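You operate a simulated robot arm through the tools that you are given. There is no shell and no other tool.

The job below is to be done with a simulated robot arm. You get a single attempt, and the scene is never put back.

JOB
Wash the greasy ball unit and stand it in the draining tray.
Fine: lid shut, wind the wheel till it shows clean, drain open before the lid comes up. Set down upright: teal ball unit.

It is judged by the outcome, as a careful person would: the job done as asked, and still so three seconds after it is handed in. It fails if anything else is knocked over, pushed out of place, dropped, spilled or broken. Lids that push on must go on centred and level and be pressed home; caps that screw on are set level and turned clockwise until they are tight.

ROBOT AND FRAMES
A 6-joint arm with a two-finger parallel gripper, fixed in place. Base frame: the origin is on the floor under the middle of its stand, x ahead of it, y to its left, z up; the work surface is at about z = 920. Readings come in mm, degrees, newtons and seconds.
With the tool pointing down near the work surface it reaches from about 360 to 760 mm from the base axis. Its first joint turns from -66.0 to 66.0 degrees. Payload 2.45 kg.
The tool frame sits at the grasp point between the pads (the TCP): z along the fingers, y along the line on which they close. The tips reach 24 mm beyond it. The gripper opens to 68 mm. The fingers are 17 mm wide and 10 mm thick; the gripper's body (40 by 70 mm) begins 41 mm behind the TCP.
Orientation is told as [roll, pitch, yaw] about the base's x, y, z axes, in that order, counted from this pose: with the fingers straight down and closing along the base's y, the tool's x points along the base's -x, its y along +y and its z along -z.

CONTROLS
- The arm moves only by the tool play_rows. Its argument "increments" is a list of rows, each an object of numbers (a shift or turn left out is 0, a gripper value left out holds the last): "tx", "ty", "tz": the shift along the base's x, y, z in mm; "ax", "ay", "az": the turn, a rotation vector about the base's x, y, z in degrees. In form: [{"tx": .., "ty": .., "tz": .., "ax": .., "ay": .., "az": ..}, ...]. A call has 1 to 20 rows; each row is the pose to reach, as a shift and turn from the pose commanded when the call began. "hand" is the finger opening in mm, from 0 to 68, set as the call begins (left out, the last holds). A row lasts 0.2 s, in which the tool goes at most 50 mm and 8.6 degrees; a call with a longer step from one row to the next is refused whole, and so is a gripper value outside its range. A pose out of reach is approached as far as the arm can. The call stops where the force on the tool passes 90 N (or 10 N more than at its start, if that is more) or the arm is blocked; 0.2 s more then pass. Each finger travels about 108 mm/s and halts on what it meets, pressing with about 20 N; the grip force reading is that of the motor and also rises with nothing between the fingers. The clock runs only during rows and for 0.2 s after the last one: add rows that repeat a pose to give the fingers time. The reply holds the time, the measured pose of the TCP, the force on the tool along the base axes, the opening and the grip force, in the units named above and with some noise, with the torque about the TCP (base axes, N m) and any sound that the robot's microphone picked up, and new pictures: "pictures" is both (left out), scene, wrist or none.
- Cameras (640 x 400 px; columns grow to the right, rows downward): "scene" is fixed at [168.4, 410.7, 1469.3]; the picture's right is [-0.78, -0.63, 0.00], its down [-0.32, 0.40, -0.86] and it looks along [0.54, -0.67, -0.51] (base axes); focal length 362 px, centre (320, 200). "wrist" rides on the gripper at [84, 11, -75] in the tool frame; the picture's right is [-0.13, 0.99, 0.00], its down [-0.60, -0.08, -0.79] and it looks along [-0.79, -0.10, 0.61] (tool axes); focal length 251 px, centre (320, 200). There is no depth. A picture from a camera that has moved, and an enlarged one, comes with that camera's place and axes in the base frame and with its lens.
- inspect(camera, box): a new picture of the part [left, top, right, bottom] of that camera's present view, enlarged. It takes no simulated time.
- job_done(): hands the job in; it is judged then, once.

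Places have to be worked out from the pictures, the camera data and where the tool is seen. Open the gripper and draw the arm clear of the work before you hand the job in, unless the task says otherwise.

The tools are called after ">>>" by a JSON object that holds its "name" and its "arguments". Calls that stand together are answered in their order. play_rows: Moves the arm, as the interface text tells. Its arguments: {"type":"object","properties":{"increments":{"type":"array","items":{"type":"object","properties":{"tx":{"type":"number"},"ty":{"type":"number"},"tz":{"type":"number"},"ax":{"type":"number"},"ay":{"type":"number"},"az":{"type":"number"}}}},"hand":{"type":"number"},"pictures":{"type":"string","enum":["both","scene","wrist","none"]}},"required":["increments"]} The other tools are called the same way: inspect (camera, box) takes an enlarged picture of a part of a camera's view; job_done () hands the job in.

At the start:

```text
time_s: 0.0
position: [493.3, 100.0, 1284.3]
tool_rot: [-0.2, 0.0, 0.0]
force: [0.1, 0.5, -0.5]
ft_torque: [-0.01, -0.01, -0.01]
finger_gap: 68.0
gripper_force: 0.0
```

scene: 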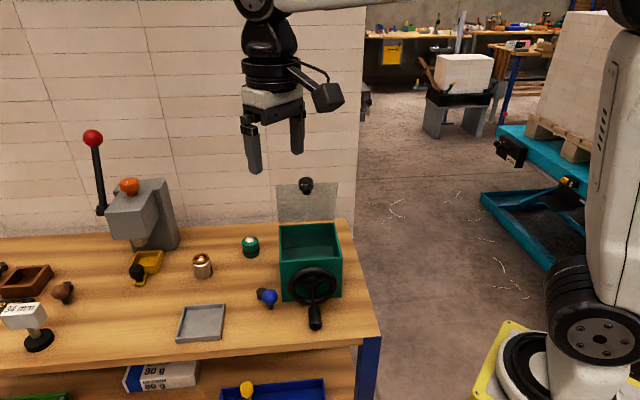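
wrist: 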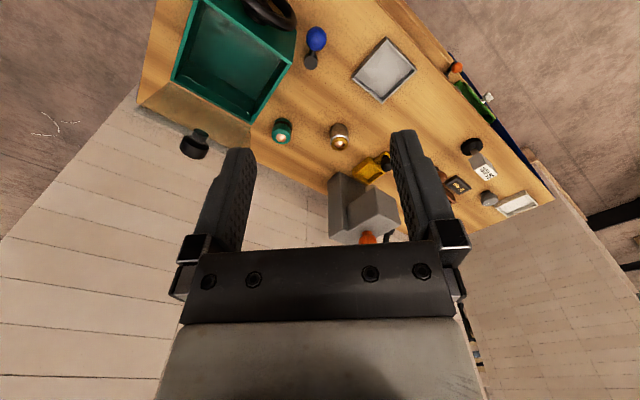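

I'll start by looking more closely at the work area: the green washer with lid and wheel, the small ball units and the grey tray.

>>> {"name": "inspect", "arguments": {"camera": "scene", "box": [220, 160, 400, 350]}}

>>> {"name": "inspect", "arguments": {"camera": "scene", "box": [0, 120, 240, 380]}}

>>> {"name": "inspect", "arguments": {"camera": "wrist", "box": [130, 0, 450, 200]}}

```text
2.11 times, centred on (310, 255) of scene
camera zoom: at [168.4, 410.7, 1469.3], right [-0.78, -0.63, 0.0], down [-0.32, 0.4, -0.86], along [0.54, -0.67, -0.51], focal length 762 px, centre (341, 84)
```

zoom: 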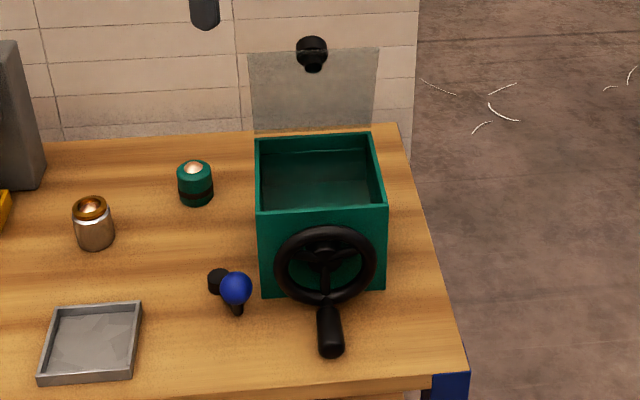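

```text
1.54 times, centred on (120, 250) of scene
camera zoom: at [168.4, 410.7, 1469.3], right [-0.78, -0.63, 0.0], down [-0.32, 0.4, -0.86], along [0.54, -0.67, -0.51], focal length 556 px, centre (628, 123)
```

zoom: 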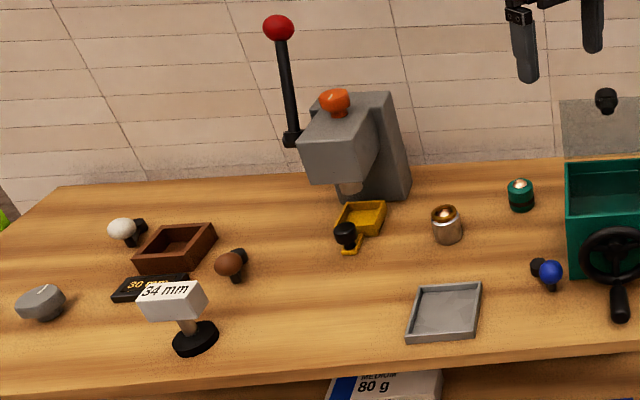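

```text
2.00 times, centred on (290, 100) of wrist
camera zoom: at [408.4, 109.8, 1358.4], right [0.13, 0.99, 0.0], down [0.6, -0.08, 0.79], along [0.79, -0.1, -0.61], focal length 503 px, centre (380, 400)
```

zoom: 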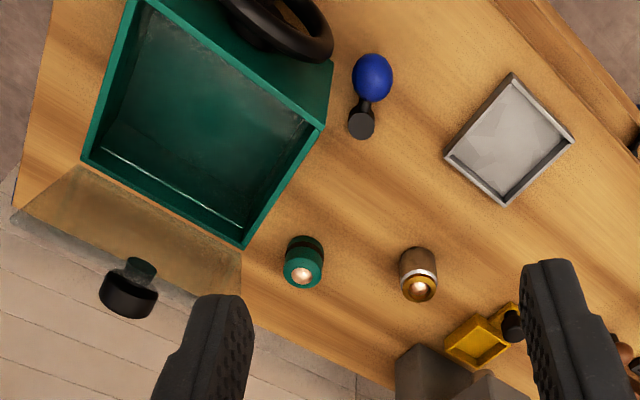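

The washer is the green box, turned about 45°, with its lid open at the back, a wheel on its front and a blue ball near its left side that may be a drain lever. The teal ball unit stands to the left rear of it. I'll move the wrist camera to get a view of the front.

>>> {"name": "play_rows", "arguments": {"increments": [{"tx": -10, "ty": 8, "tz": -12, "az": -7.5}, {"tx": -20, "ty": 16, "tz": -25, "az": -15}, {"tx": -30, "ty": 24, "tz": -37, "az": -22.5}, {"tx": -40, "ty": 32, "tz": -50, "az": -30}, {"tx": -50, "ty": 40, "tz": -62, "az": -37.5}, {"tx": -62, "ty": 48, "tz": -75, "az": -45}], "hand": 68}}

```text
time_s: 1.4
position: [430.9, 147.4, 1210.1]
tool_rot: [0.0, -0.1, -45.1]
force: [-0.4, 0.0, 0.1]
ft_torque: [0.02, -0.02, -0.02]
finger_gap: 67.9
gripper_force: 0.1
camera wrist: at [379.0, 214.6, 1283.3], right [0.79, 0.61, 0.0], down [0.37, -0.48, 0.79], along [0.48, -0.63, -0.61], focal length 251 px, centre (320, 200)
```

scene: 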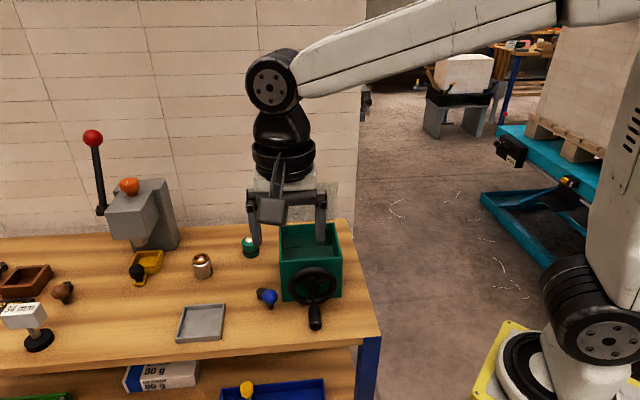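
wrist: 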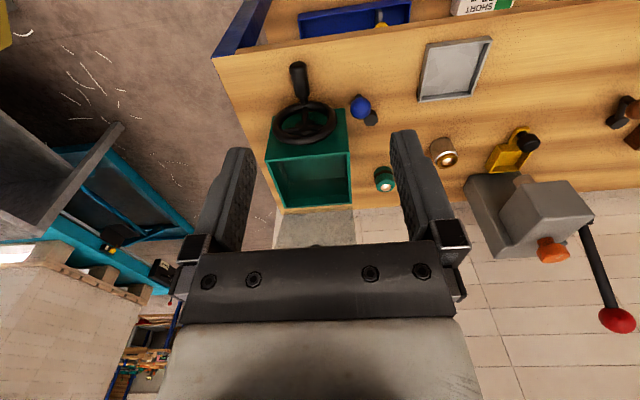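

>>> {"name": "inspect", "arguments": {"camera": "wrist", "box": [240, 40, 500, 220]}}

>>> {"name": "inspect", "arguments": {"camera": "wrist", "box": [330, 70, 410, 130]}}

>>> {"name": "inspect", "arguments": {"camera": "scene", "box": [230, 270, 350, 340]}}

```text
2.22 times, centred on (370, 130) of wrist
camera zoom: at [379.0, 214.6, 1283.3], right [0.79, 0.61, 0.0], down [0.37, -0.48, 0.79], along [0.48, -0.63, -0.61], focal length 559 px, centre (209, 356)
```

zoom: 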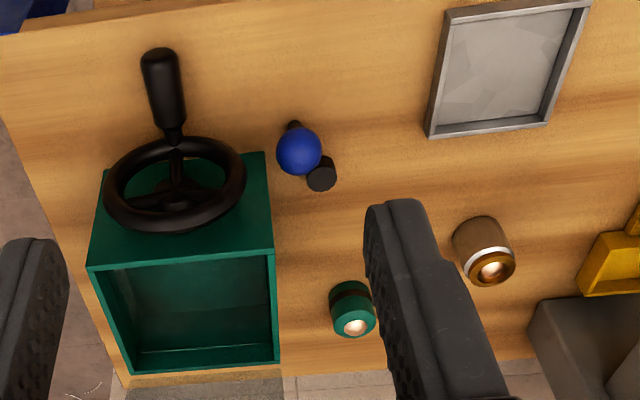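

```text
6.67 times, centred on (370, 100) of wrist
camera zoom: at [379.0, 214.6, 1283.3], right [0.79, 0.61, 0.0], down [0.37, -0.48, 0.79], along [0.48, -0.63, -0.61], focal length 1676 px, centre (-13, 867)
```

zoom: 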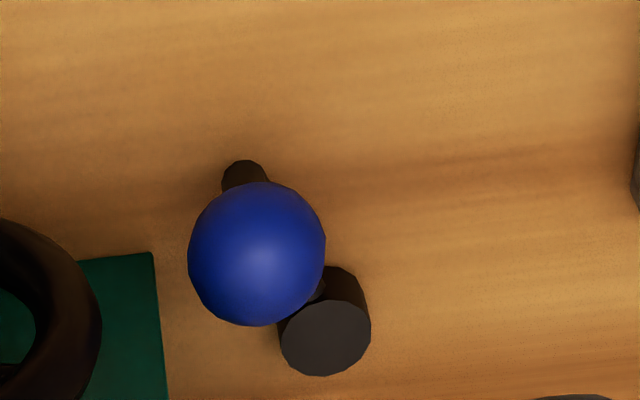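

```text
5.33 times, centred on (290, 305) of scene
camera zoom: at [168.4, 410.7, 1469.3], right [-0.78, -0.63, 0.0], down [-0.32, 0.4, -0.86], along [0.54, -0.67, -0.51], focal length 1929 px, centre (480, -360)
```

zoom: 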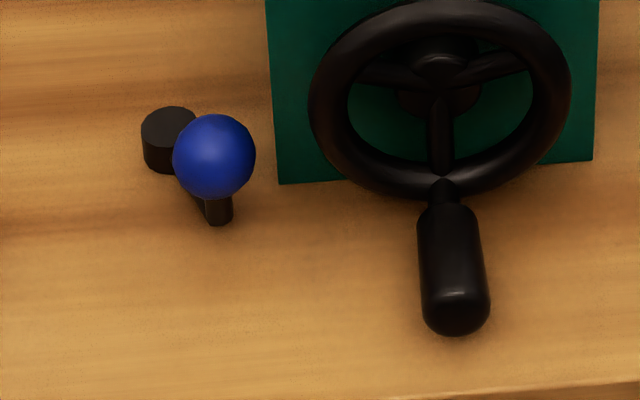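

The blue ball sits on a small swivel arm with a black post next to the washer, which looks like the drain lever. I'll move to a steeper view over the washer to see its inside, the lid knob and the lever.

>>> {"name": "play_rows", "arguments": {"increments": [{"tx": 15, "ty": -30, "tz": 3, "az": 7.5}, {"tx": 31, "ty": -60, "tz": 6, "az": 15}, {"tx": 47, "ty": -90, "tz": 9, "az": 22.5}, {"tx": 62, "ty": -120, "tz": 12, "az": 30}, {"tx": 78, "ty": -150, "tz": 15, "az": 37.5}, {"tx": 93, "ty": -178, "tz": 18, "az": 45}], "pictures": "wrist"}}

>>> {"name": "inspect", "arguments": {"camera": "wrist", "box": [200, 0, 520, 200]}}

```text
time_s: 2.8
position: [522.1, -30.2, 1227.8]
tool_rot: [0.1, 0.0, 0.0]
force: [0.1, 0.4, 0.6]
ft_torque: [0.0, 0.01, 0.01]
finger_gap: 68.1
gripper_force: 0.1
camera wrist: at [438.1, -20.1, 1301.7], right [0.13, 0.99, 0.0], down [0.6, -0.08, 0.79], along [0.79, -0.1, -0.61], focal length 251 px, centre (320, 200)
```

wrist: 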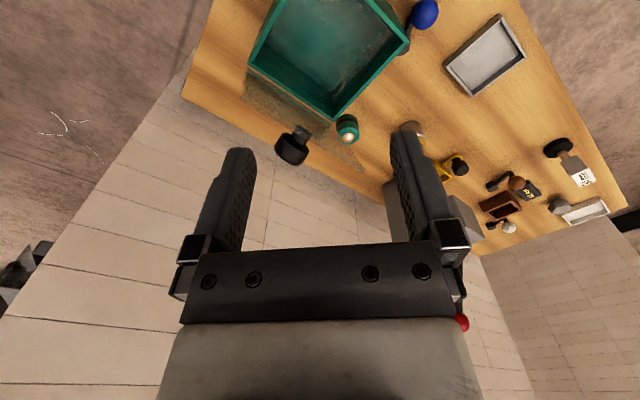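

```text
2.00 times, centred on (360, 100) of wrist
camera zoom: at [438.1, -20.1, 1301.7], right [0.13, 0.99, 0.0], down [0.6, -0.08, 0.79], along [0.79, -0.1, -0.61], focal length 503 px, centre (240, 400)
```

zoom: 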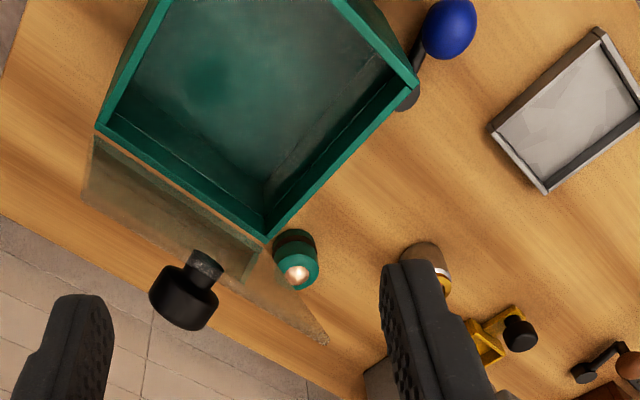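

The box is about 115 mm square, centred near (550,-28) with its rim at z≈1031. The lid leans about 17° forward over the box, and its knob head is near (586,-65,1128). The teal unit is near (713,-7), about 40 mm tall. I'll go above it with the camera turned away from the washer, staying high, and check the arm's clearance to the lid.

>>> {"name": "play_rows", "arguments": {"increments": [{"tx": 30, "ty": 4, "tz": 0, "az": -7.5}, {"tx": 62, "ty": 8, "tz": 0, "az": -15}, {"tx": 94, "ty": 12, "tz": 0, "az": -22.5}, {"tx": 126, "ty": 16, "tz": 0, "az": -30}, {"tx": 158, "ty": 20, "tz": 0, "az": -37.5}, {"tx": 188, "ty": 23, "tz": -20, "az": -45}, {"tx": 188, "ty": 23, "tz": -60, "az": -45}], "pictures": "both"}}

>>> {"name": "inspect", "arguments": {"camera": "scene", "box": [180, 0, 400, 300]}}

```text
time_s: 4.4
position: [712.8, -7.1, 1167.3]
tool_rot: [0.0, -0.1, -45.1]
force: [-0.3, -0.1, 0.6]
ft_torque: [0.0, 0.02, 0.01]
finger_gap: 68.0
gripper_force: 0.0
camera wrist: at [660.7, 59.9, 1240.9], right [0.79, 0.61, 0.0], down [0.37, -0.48, 0.79], along [0.48, -0.63, -0.61], focal length 251 px, centre (320, 200)
```

scene: 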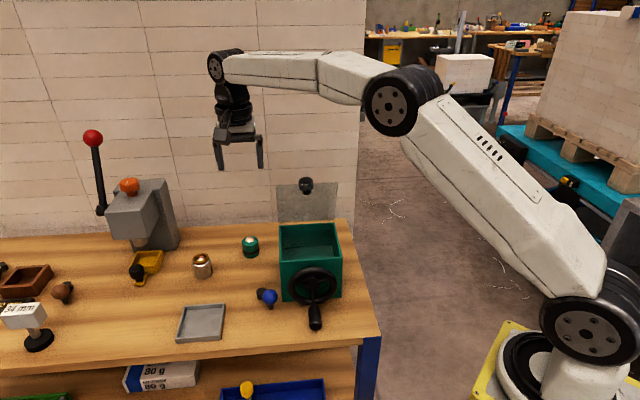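
wrist: 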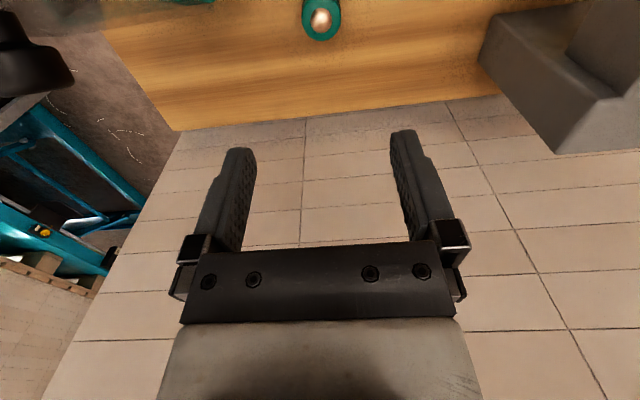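

```text
1.33 times, centred on (290, 150) of scene
camera zoom: at [168.4, 410.7, 1469.3], right [-0.78, -0.63, 0.0], down [-0.32, 0.4, -0.86], along [0.54, -0.67, -0.51], focal length 482 px, centre (360, 267)
```

zoom: 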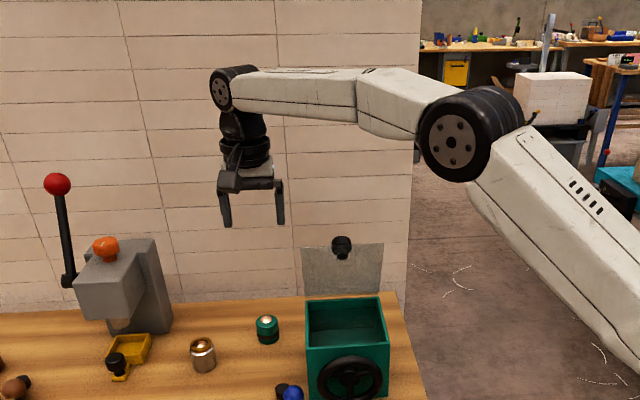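

The teal unit is confirmed at about (712,-6). The forearm may come close to the raised lid's corner when the tool is low here, so I'll go down only to z≈1010 and measure the clearance.

>>> {"name": "play_rows", "arguments": {"increments": [{"tz": -40}, {"tz": -80}, {"tz": -120}, {"tz": -155}], "pictures": "both"}}

>>> {"name": "inspect", "arguments": {"camera": "scene", "box": [180, 60, 400, 280]}}

```text
time_s: 5.4
position: [711.9, -10.0, 1012.5]
tool_rot: [-0.1, 0.0, -45.0]
force: [0.1, -0.1, 0.1]
ft_torque: [-0.01, -0.03, -0.01]
finger_gap: 68.0
gripper_force: 0.0
camera wrist: at [659.0, 58.1, 1087.1], right [0.79, 0.61, 0.0], down [0.37, -0.48, 0.79], along [0.48, -0.63, -0.61], focal length 251 px, centre (320, 200)
```

scene: 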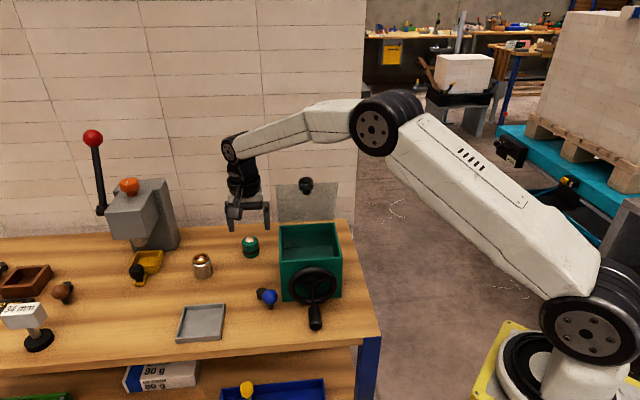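
wrist: 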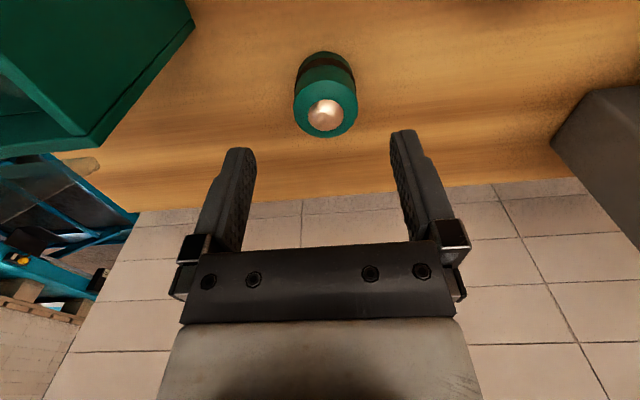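

```text
1.82 times, centred on (290, 170) of scene
camera zoom: at [168.4, 410.7, 1469.3], right [-0.78, -0.63, 0.0], down [-0.32, 0.4, -0.86], along [0.54, -0.67, -0.51], focal length 658 px, centre (374, 254)
```

zoom: 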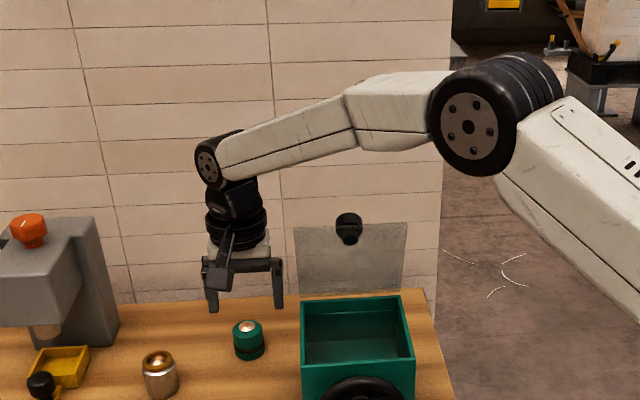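

The forearm clears the lid corner by about 70 mm now, so roughly 20 mm should remain at grasp height. I'll go down another 35 mm and check again.

>>> {"name": "play_rows", "arguments": {"increments": [{"tz": -18}, {"tz": -36}], "pictures": "both"}}

>>> {"name": "inspect", "arguments": {"camera": "scene", "box": [200, 90, 380, 280]}}

```text
time_s: 6.0
position: [712.0, -8.0, 975.3]
tool_rot: [0.0, 0.1, -45.0]
force: [-0.1, -0.2, 0.0]
ft_torque: [0.0, 0.02, -0.01]
finger_gap: 67.7
gripper_force: 0.0
camera wrist: at [660.0, 59.0, 1050.2], right [0.79, 0.61, 0.0], down [0.37, -0.48, 0.79], along [0.48, -0.63, -0.61], focal length 251 px, centre (320, 200)
```

scene: 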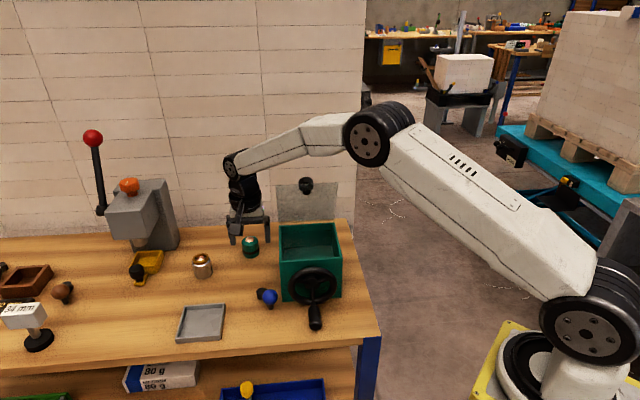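
wrist: 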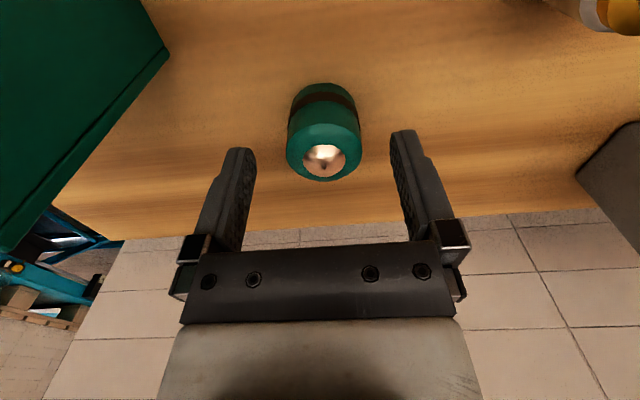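

```text
2.11 times, centred on (290, 185) of scene
camera zoom: at [168.4, 410.7, 1469.3], right [-0.78, -0.63, 0.0], down [-0.32, 0.4, -0.86], along [0.54, -0.67, -0.51], focal length 762 px, centre (383, 232)
```

zoom: 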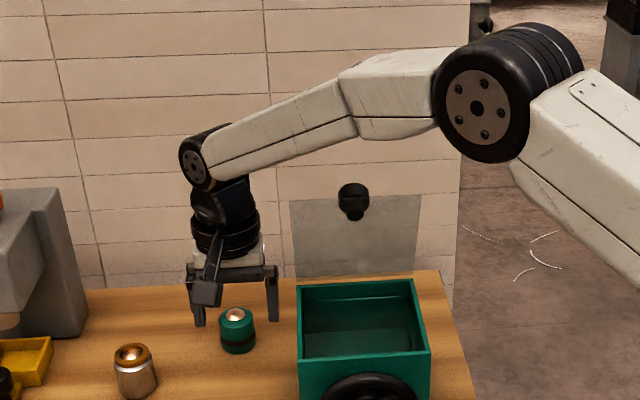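

Clearance looks like about 25 mm at grasp height. I'll go down the last 27 mm with the fingers open.

>>> {"name": "play_rows", "arguments": {"increments": [{"tz": -14}, {"tz": -27}], "pictures": "both"}}

>>> {"name": "inspect", "arguments": {"camera": "scene", "box": [200, 90, 380, 280]}}

```text
time_s: 6.6
position: [711.4, -7.9, 948.7]
tool_rot: [0.1, 0.0, -45.0]
force: [0.0, -0.1, 0.0]
ft_torque: [0.01, -0.01, -0.02]
finger_gap: 68.0
gripper_force: 0.1
camera wrist: at [659.7, 58.2, 1023.6], right [0.79, 0.61, 0.0], down [0.37, -0.48, 0.79], along [0.48, -0.63, -0.61], focal length 251 px, centre (320, 200)
```

scene: 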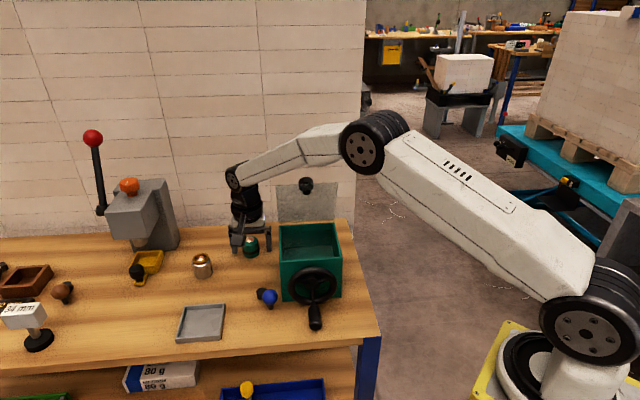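
wrist: 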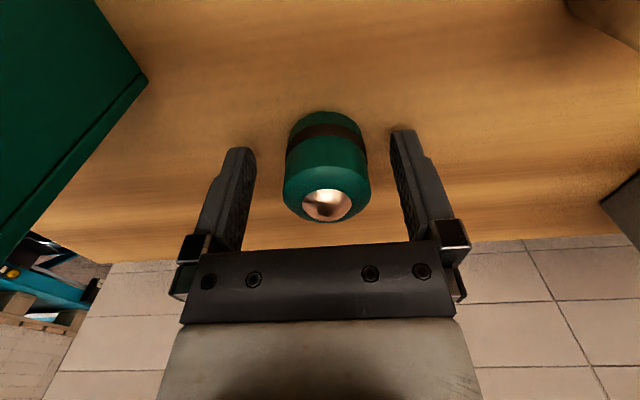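

```text
2.11 times, centred on (290, 185) of scene
camera zoom: at [168.4, 410.7, 1469.3], right [-0.78, -0.63, 0.0], down [-0.32, 0.4, -0.86], along [0.54, -0.67, -0.51], focal length 762 px, centre (383, 232)
```

zoom: 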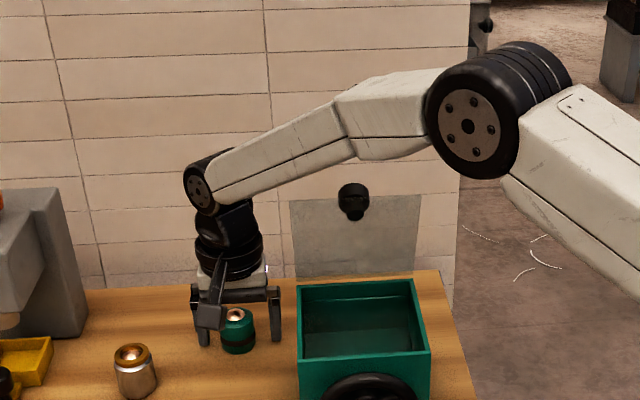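

The fingers straddle the teal unit, roughly centred. I'll close the gripper on it.

>>> {"name": "play_rows", "arguments": {"increments": [{}, {}, {}], "hand": 20, "pictures": "wrist"}}

```text
time_s: 7.4
position: [711.8, -8.6, 949.4]
tool_rot: [0.0, 0.0, -45.0]
force: [-0.3, 0.1, 0.1]
ft_torque: [-0.03, 0.0, 0.02]
finger_gap: 37.2
gripper_force: 19.9
camera wrist: at [659.7, 58.1, 1023.8], right [0.79, 0.61, 0.0], down [0.37, -0.48, 0.79], along [0.48, -0.63, -0.61], focal length 251 px, centre (320, 200)
```

wrist: 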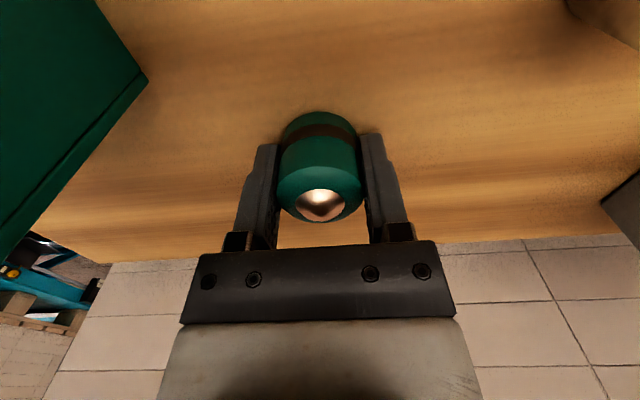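

The unit is gripped at 37 mm diameter. The lid leans over the box, so I want the wrist leaning about 8° toward the front when I lower the unit in. I'll regrasp here with that tilt, turning about the closing axis so the unit stays upright.

>>> {"name": "play_rows", "arguments": {"increments": [{}, {}, {"ax": -2.83, "ay": -2.83}, {"ax": -5.66, "ay": -5.66}, {"ax": -5.66, "ay": -5.66}], "hand": 56, "pictures": "both"}}

>>> {"name": "inspect", "arguments": {"camera": "scene", "box": [200, 90, 380, 280]}}

```text
time_s: 8.6
position: [712.0, -9.3, 948.5]
tool_rot: [0.1, -8.1, -44.9]
force: [-0.9, 0.3, -0.6]
ft_torque: [0.02, 0.03, -0.01]
finger_gap: 55.8
gripper_force: 0.0
camera wrist: at [653.2, 65.6, 1010.5], right [0.79, 0.61, 0.02], down [0.29, -0.4, 0.87], along [0.54, -0.68, -0.49], focal length 251 px, centre (320, 200)
```

scene: 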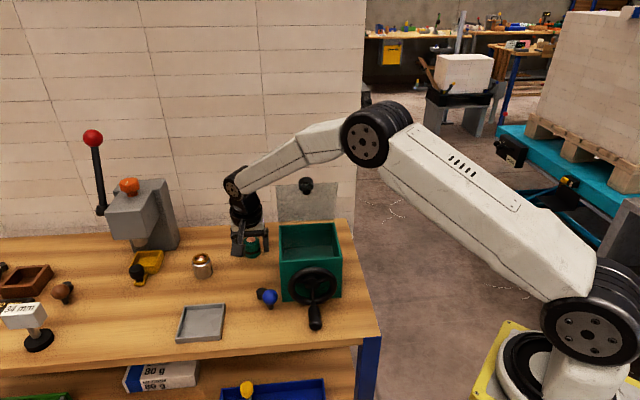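
wrist: 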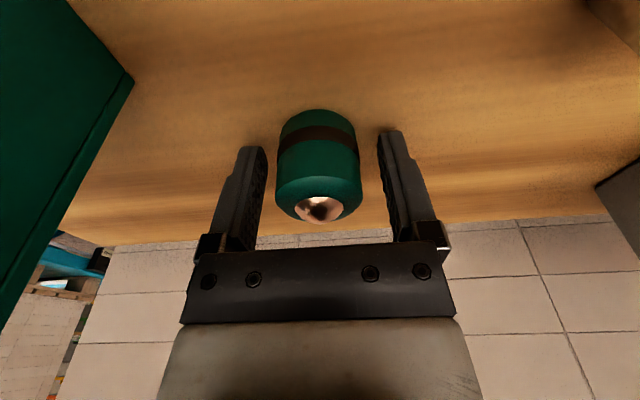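

```text
2.11 times, centred on (290, 185) of scene
camera zoom: at [168.4, 410.7, 1469.3], right [-0.78, -0.63, 0.0], down [-0.32, 0.4, -0.86], along [0.54, -0.67, -0.51], focal length 762 px, centre (383, 232)
```

zoom: 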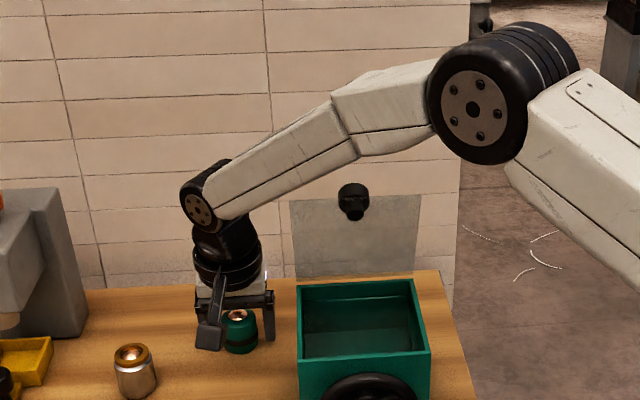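

The tilt is set and the unit stands upright between the pads. I'll close and lift straight up.

>>> {"name": "play_rows", "arguments": {"increments": [{}, {}, {}, {"tz": 10}, {"tz": 40}, {"tz": 80}, {"tz": 120}, {"tz": 160}, {"tz": 200}, {"tz": 240}, {"tz": 260}], "hand": 20, "pictures": "both"}}

```text
time_s: 11.0
position: [712.7, -8.8, 1210.3]
tool_rot: [0.0, -8.0, -45.0]
force: [-0.6, -0.1, -0.7]
ft_torque: [0.01, 0.0, -0.03]
finger_gap: 20.1
gripper_force: 0.0
camera wrist: at [652.8, 65.3, 1272.8], right [0.79, 0.61, 0.02], down [0.29, -0.4, 0.87], along [0.54, -0.68, -0.49], focal length 251 px, centre (320, 200)
```

scene: 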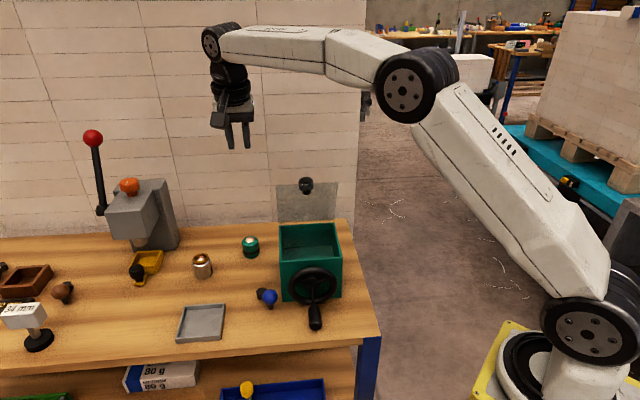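
wrist: 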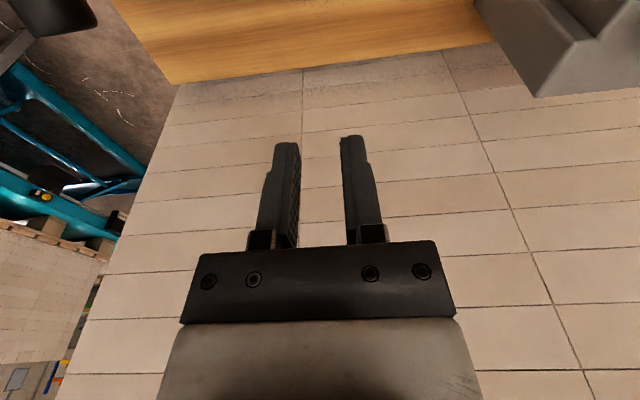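

The gripper came up empty (gap 20 mm, no grip force), so the unit slipped out, possibly because of the grease. I'll check how it is standing now.

>>> {"name": "inspect", "arguments": {"camera": "scene", "box": [220, 220, 300, 275]}}

>>> {"name": "inspect", "arguments": {"camera": "scene", "box": [200, 90, 380, 280]}}

```text
7.27 times, centred on (260, 248) of scene
camera zoom: at [168.4, 410.7, 1469.3], right [-0.78, -0.63, 0.0], down [-0.32, 0.4, -0.86], along [0.54, -0.67, -0.51], focal length 2631 px, centre (756, -146)
```

zoom: 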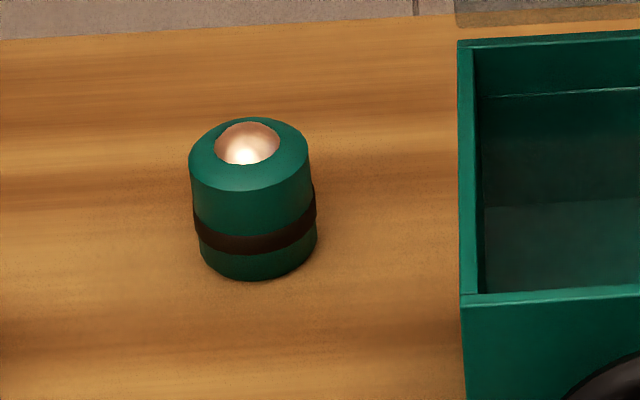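

```text
2.11 times, centred on (290, 185) of scene
camera zoom: at [168.4, 410.7, 1469.3], right [-0.78, -0.63, 0.0], down [-0.32, 0.4, -0.86], along [0.54, -0.67, -0.51], focal length 762 px, centre (383, 232)
```

zoom: 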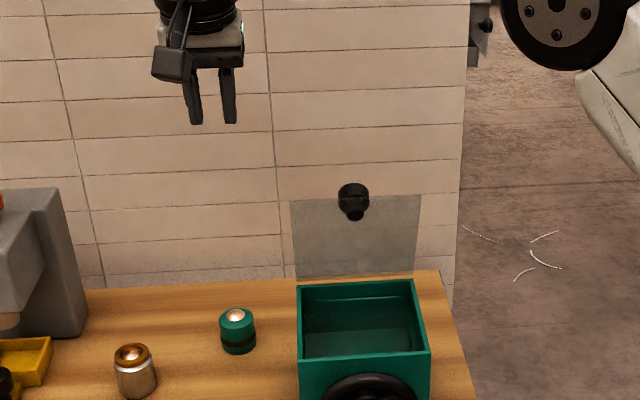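

The unit is still upright and unmoved. The brown band low on its body looks like grease and sits proud, so the pads were riding on it. I'll grip above the band, with the tips at about z=941.

>>> {"name": "play_rows", "arguments": {"increments": [{"tx": -2, "ty": 2, "tz": -45}, {"tx": -2, "ty": 2, "tz": -90}, {"tx": -2, "ty": 2, "tz": -135}, {"tx": -2, "ty": 2, "tz": -180}, {"tx": -2, "ty": 2, "tz": -215}, {"tx": -2, "ty": 2, "tz": -235}, {"tx": -2, "ty": 2, "tz": -244}], "hand": 56, "pictures": "wrist"}}

>>> {"name": "inspect", "arguments": {"camera": "scene", "box": [220, 210, 300, 275]}}

```text
time_s: 12.6
position: [710.0, -6.4, 964.5]
tool_rot: [0.0, -8.0, -45.0]
force: [1.0, 0.1, 0.5]
ft_torque: [0.01, 0.02, 0.02]
finger_gap: 56.0
gripper_force: 0.1
camera wrist: at [651.7, 67.3, 1026.6], right [0.79, 0.61, 0.02], down [0.29, -0.4, 0.87], along [0.54, -0.68, -0.49], focal length 251 px, centre (320, 200)
```

wrist: 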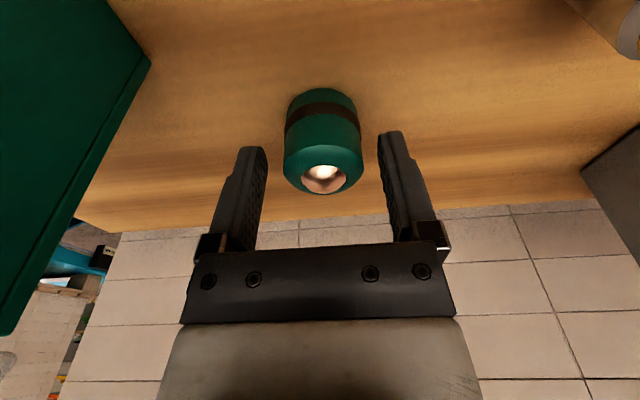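

```text
6.15 times, centred on (260, 242) of scene
camera zoom: at [168.4, 410.7, 1469.3], right [-0.78, -0.63, 0.0], down [-0.32, 0.4, -0.86], along [0.54, -0.67, -0.51], focal length 2226 px, centre (689, -62)
```

zoom: 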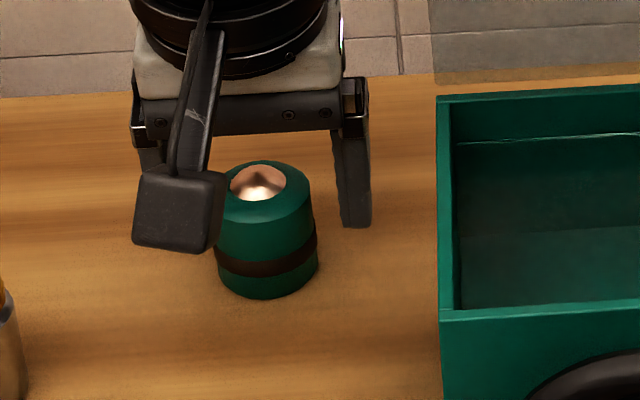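

The tips are level with the upper body, above the band. I'll close and check the grip.

>>> {"name": "play_rows", "arguments": {"increments": [{}, {}, {}, {}], "hand": 10, "pictures": "wrist"}}

>>> {"name": "inspect", "arguments": {"camera": "scene", "box": [220, 210, 300, 275]}}

```text
time_s: 13.6
position: [711.0, -6.7, 965.9]
tool_rot: [0.1, -8.1, -44.9]
force: [-0.1, 1.1, 0.5]
ft_torque: [0.0, -0.03, 0.0]
finger_gap: 37.2
gripper_force: 19.8
camera wrist: at [651.7, 67.3, 1026.9], right [0.79, 0.61, 0.02], down [0.29, -0.4, 0.87], along [0.54, -0.68, -0.49], focal length 251 px, centre (320, 200)
```

wrist: 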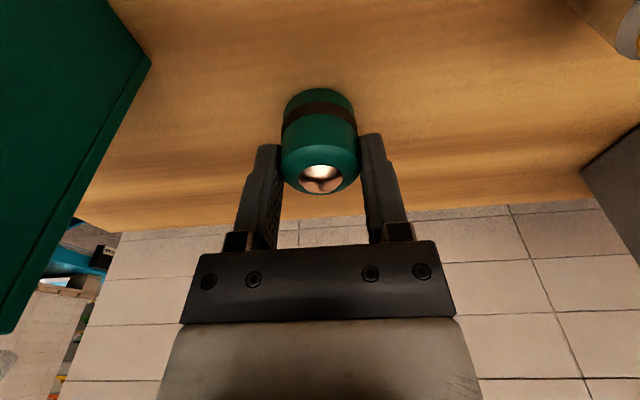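

```text
6.15 times, centred on (260, 242) of scene
camera zoom: at [168.5, 410.7, 1469.3], right [-0.78, -0.63, 0.0], down [-0.32, 0.4, -0.86], along [0.54, -0.67, -0.51], focal length 2226 px, centre (689, -62)
```

zoom: 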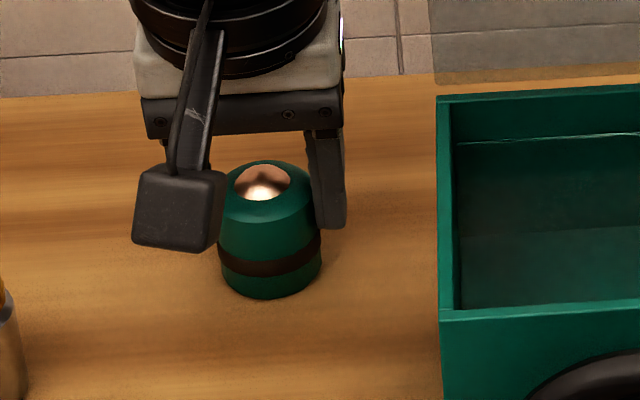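

It is gripped at 37.2 mm with about 20 N, above the band. I'll lift 12 mm slowly and check that it holds.

>>> {"name": "play_rows", "arguments": {"increments": [{"tz": 1}, {"tz": 3}, {"tz": 5}, {"tz": 8}, {"tz": 12}, {"tz": 12}], "pictures": "wrist"}}

>>> {"name": "inspect", "arguments": {"camera": "scene", "box": [220, 210, 300, 275]}}

```text
time_s: 15.0
position: [709.6, -6.0, 977.2]
tool_rot: [0.0, -7.9, -45.0]
force: [-0.1, -0.3, -2.1]
ft_torque: [-0.02, 0.0, 0.03]
finger_gap: 37.0
gripper_force: 19.8
camera wrist: at [651.3, 67.9, 1038.7], right [0.79, 0.61, 0.02], down [0.29, -0.4, 0.87], along [0.54, -0.68, -0.49], focal length 251 px, centre (320, 200)
```

wrist: 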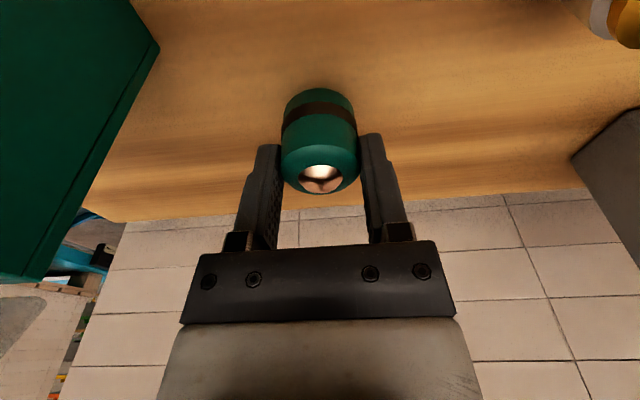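

```text
6.15 times, centred on (260, 242) of scene
camera zoom: at [168.5, 410.7, 1469.3], right [-0.78, -0.63, 0.0], down [-0.32, 0.4, -0.86], along [0.54, -0.67, -0.51], focal length 2226 px, centre (689, -62)
```

zoom: 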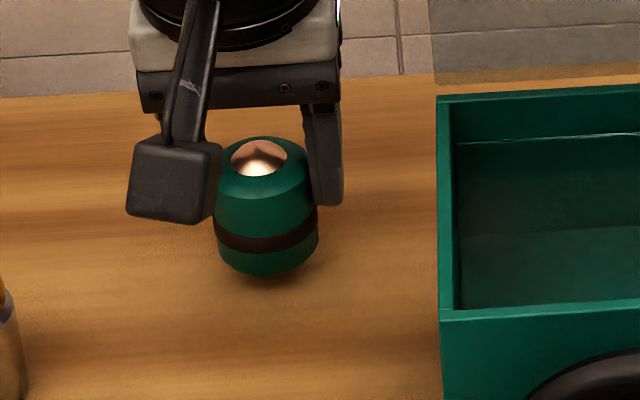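

The unit is off the table and holding (about 2 N). I'll lift it above the lid's height and carry it over the front part of the box.

>>> {"name": "play_rows", "arguments": {"increments": [{"tz": 20}, {"tz": 50}, {"tz": 80}, {"tz": 110}, {"tz": 140}, {"tz": 170}, {"tz": 200}, {"tz": 230}, {"tz": 250}, {"tz": 257}, {"tx": -20, "ty": -1, "tz": 257}, {"tx": -50, "ty": -2, "tz": 257}, {"tx": -80, "ty": -3, "tz": 257}, {"tx": -110, "ty": -4, "tz": 257}, {"tx": -140, "ty": -6, "tz": 257}, {"tx": -165, "ty": -7, "tz": 257}, {"tx": -176.3, "ty": -7, "tz": 257}, {"tx": -176.3, "ty": -7, "tz": 257}], "pictures": "both"}}

>>> {"name": "inspect", "arguments": {"camera": "wrist", "box": [160, 0, 480, 200]}}

>>> {"name": "inspect", "arguments": {"camera": "scene", "box": [200, 40, 400, 340]}}

```text
time_s: 18.8
position: [532.3, -11.7, 1233.4]
tool_rot: [0.0, -8.0, -45.0]
force: [-0.6, -0.1, -2.0]
ft_torque: [0.0, -0.02, -0.03]
finger_gap: 36.9
gripper_force: 20.2
camera wrist: at [473.4, 61.6, 1294.9], right [0.79, 0.61, 0.02], down [0.29, -0.4, 0.87], along [0.54, -0.68, -0.49], focal length 251 px, centre (320, 200)
```

scene: 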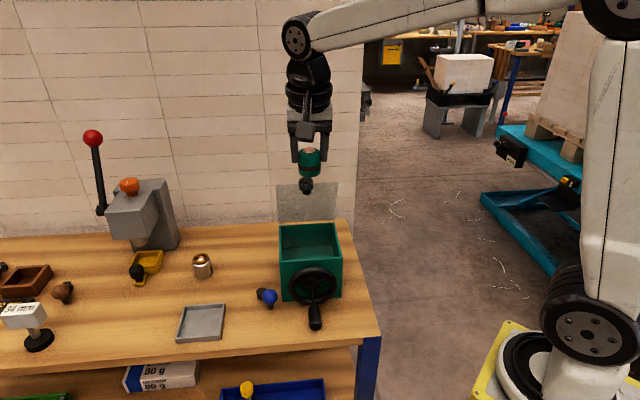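
wrist: 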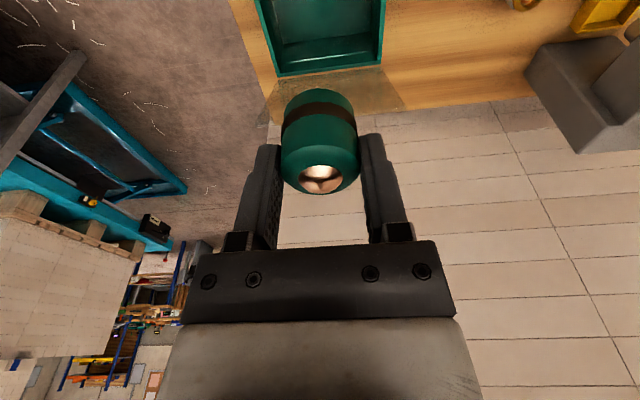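

```text
2.00 times, centred on (320, 100) of wrist
camera zoom: at [473.4, 61.6, 1294.9], right [0.79, 0.61, 0.02], down [0.29, -0.4, 0.87], along [0.54, -0.68, -0.49], focal length 503 px, centre (320, 400)
```

zoom: 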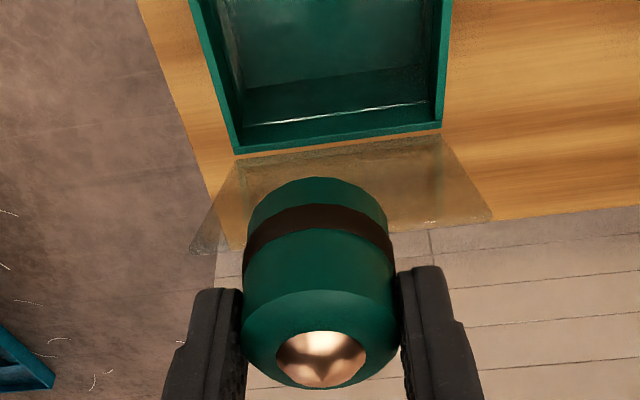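

```text
1.33 times, centred on (300, 190) of scene
camera zoom: at [168.4, 410.7, 1469.3], right [-0.78, -0.63, 0.0], down [-0.32, 0.4, -0.86], along [0.54, -0.67, -0.51], focal length 482 px, centre (347, 213)
```

zoom: 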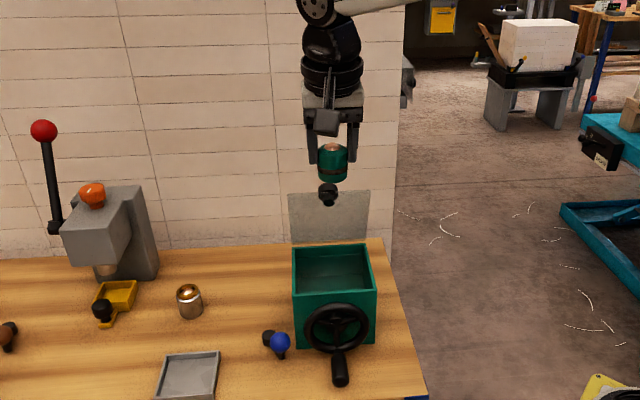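

My box estimate holds: centre about (550,-28), rim about z=1031. I'm above the front half of the opening. I'll go down to where the unit's bottom is about 35 mm above the floor and check clearances.

>>> {"name": "play_rows", "arguments": {"increments": [{"tz": -15}, {"tz": -45}, {"tz": -75}, {"tz": -105}, {"tz": -135}, {"tz": -165}, {"tz": -190}, {"tz": -210}, {"tz": -224}, {"tz": -224}], "pictures": "both"}}

>>> {"name": "inspect", "arguments": {"camera": "scene", "box": [220, 120, 400, 330]}}

```text
time_s: 21.0
position: [533.1, -13.5, 1011.7]
tool_rot: [0.0, -7.9, -45.1]
force: [0.3, 0.0, -2.6]
ft_torque: [0.03, 0.02, -0.05]
finger_gap: 36.8
gripper_force: 19.9
camera wrist: at [474.1, 60.2, 1072.3], right [0.79, 0.61, 0.02], down [0.29, -0.4, 0.87], along [0.54, -0.68, -0.49], focal length 251 px, centre (320, 200)
```

scene: 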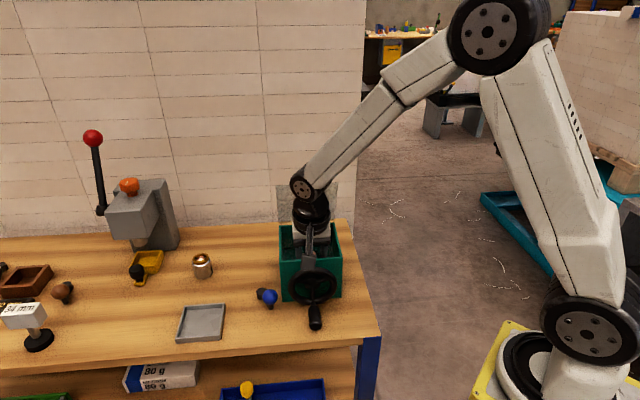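
wrist: 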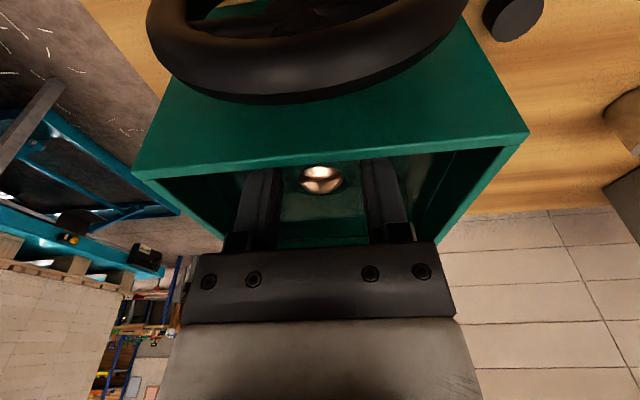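

```text
1.90 times, centred on (310, 225) of scene
camera zoom: at [168.5, 410.7, 1469.3], right [-0.78, -0.63, 0.0], down [-0.32, 0.4, -0.86], along [0.54, -0.67, -0.51], focal length 689 px, centre (339, 152)
```

zoom: 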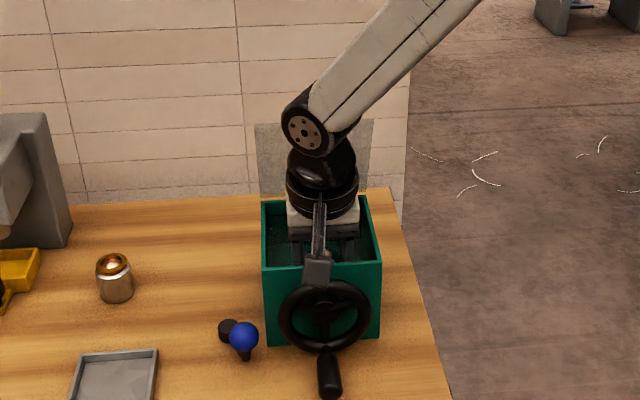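

Everything is clear and the unit is inside the walls. I'll continue down slowly toward the floor, watching the force.

>>> {"name": "play_rows", "arguments": {"increments": [{"tz": -8}, {"tz": -16}, {"tz": -22}, {"tz": -26}, {"tz": -29}, {"tz": -31}, {"tz": -31}], "pictures": "none"}}

```text
time_s: 22.1
position: [536.6, -12.0, 990.3]
tool_rot: [0.3, -8.4, -45.0]
force: [-4.8, 0.4, 14.4]
ft_torque: [-0.14, 0.39, -0.13]
finger_gap: 37.4
gripper_force: 20.1
stopped in row 5: the force on the tool passed its limit at 97 N (the readings are from after the stop); the commanded pose is now the measured one
```

Contact came earlier than expected, at TCP z≈990. I'll look before doing anything else.

>>> {"name": "inspect", "arguments": {"camera": "wrist", "box": [130, 60, 540, 300]}}

>>> {"name": "inspect", "arguments": {"camera": "scene", "box": [240, 150, 380, 340]}}

```text
1.56 times, centred on (335, 180) of wrist
camera zoom: at [476.4, 61.2, 1051.2], right [0.79, 0.61, 0.02], down [0.28, -0.4, 0.87], along [0.54, -0.68, -0.49], focal length 392 px, centre (297, 231)
```

zoom: 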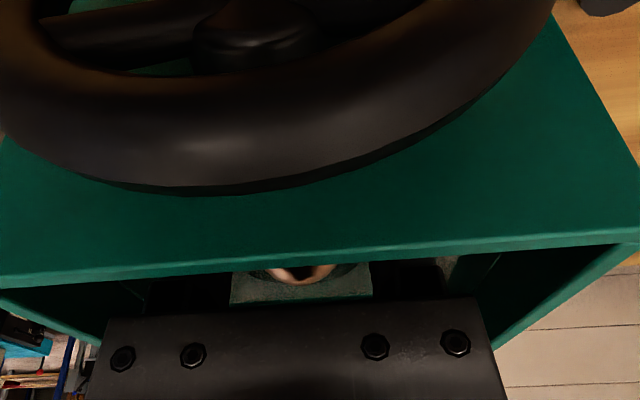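

```text
2.11 times, centred on (310, 245) of scene
camera zoom: at [168.1, 410.7, 1469.4], right [-0.78, -0.63, 0.0], down [-0.32, 0.4, -0.86], along [0.54, -0.67, -0.51], focal length 762 px, centre (341, 105)
```

zoom: 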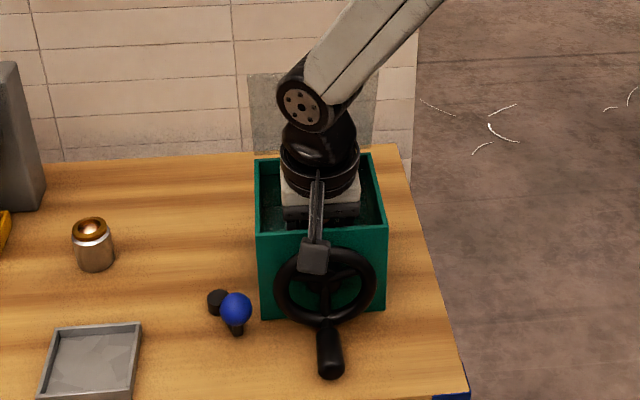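

The torque reading puts the contact under the unit itself, so this is probably a raised box floor at about z=945. I'll back off slightly and read the force.

>>> {"name": "play_rows", "arguments": {"increments": [{"tz": 0.5}, {"tz": 1}, {"tz": 1}], "pictures": "both"}}

>>> {"name": "inspect", "arguments": {"camera": "wrist", "box": [220, 120, 420, 250]}}

```text
time_s: 22.9
position: [536.3, -12.3, 989.8]
tool_rot: [0.3, -8.4, -45.1]
force: [-2.7, 0.6, 13.4]
ft_torque: [-0.17, 0.29, -0.02]
finger_gap: 37.2
gripper_force: 20.3
camera wrist: at [476.4, 61.1, 1051.2], right [0.79, 0.61, 0.02], down [0.28, -0.4, 0.87], along [0.54, -0.68, -0.49], focal length 251 px, centre (320, 200)
```

scene: 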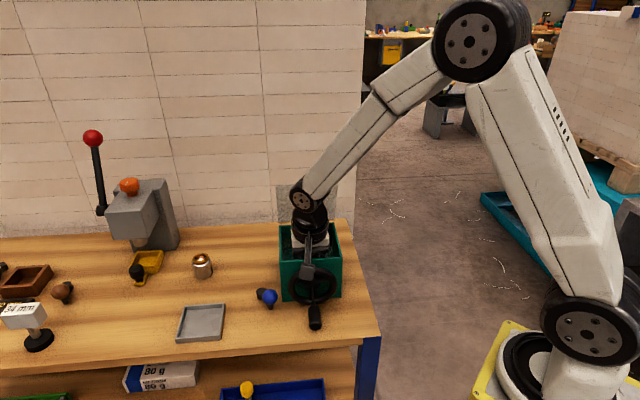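
wrist: 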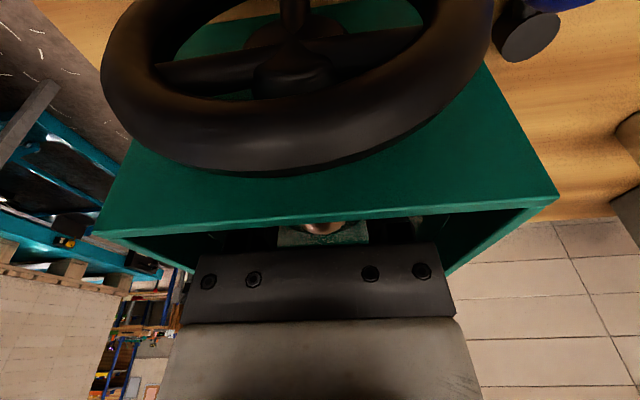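

```text
3.08 times, centred on (320, 185) of wrist
camera zoom: at [476.4, 61.1, 1051.2], right [0.79, 0.61, 0.02], down [0.28, -0.4, 0.87], along [0.54, -0.68, -0.49], focal length 774 px, centre (320, 246)
```

zoom: 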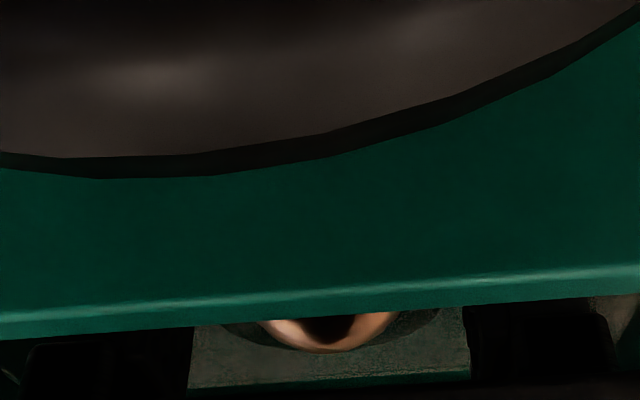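

The force is still about 13 N, so I'll ease up a little more.

>>> {"name": "play_rows", "arguments": {"increments": [{"tz": 1}, {"tz": 2}, {"tz": 2}], "pictures": "none"}}

```text
time_s: 23.8
position: [536.2, -11.8, 991.4]
tool_rot: [0.2, -8.2, -44.9]
force: [0.2, -0.1, -2.1]
ft_torque: [-0.01, 0.0, -0.02]
finger_gap: 37.1
gripper_force: 20.3
```

The ball has moved up in the grip by about 22 mm. The floor is therefore at about z=966, the unit slid up in the fingers, and the fingertips touched the floor. The unit is upright on the floor, so I'll lower 1 mm and open the gripper gently.

>>> {"name": "play_rows", "arguments": {"increments": [{"tz": -0.8}, {"tz": -0.8}], "pictures": "none"}}

>>> {"name": "play_rows", "arguments": {"increments": [{}, {}, {}], "hand": 54, "pictures": "wrist"}}

```text
time_s: 24.4
position: [537.2, -12.3, 990.7]
tool_rot: [0.3, -8.4, -45.0]
force: [-1.3, -1.2, -0.7]
ft_torque: [0.01, 0.05, 0.0]
finger_gap: 36.8
gripper_force: 19.5
```

```text
time_s: 25.1
position: [536.6, -13.2, 990.7]
tool_rot: [0.3, -8.4, -45.0]
force: [-0.6, -0.2, 0.0]
ft_torque: [0.01, -0.02, 0.03]
finger_gap: 53.9
gripper_force: 0.1
camera wrist: at [476.8, 61.3, 1052.2], right [0.79, 0.61, 0.02], down [0.28, -0.4, 0.87], along [0.54, -0.68, -0.49], focal length 251 px, centre (320, 200)
```

wrist: 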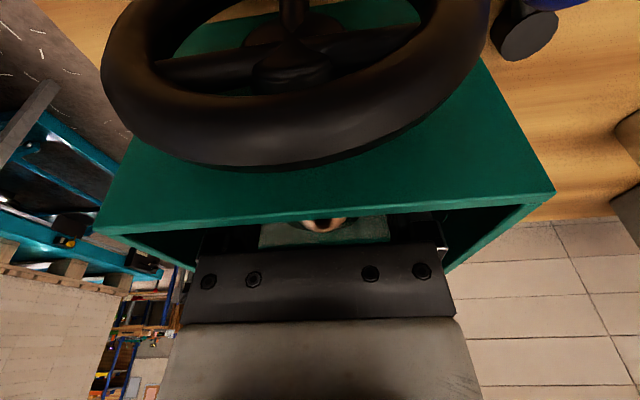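

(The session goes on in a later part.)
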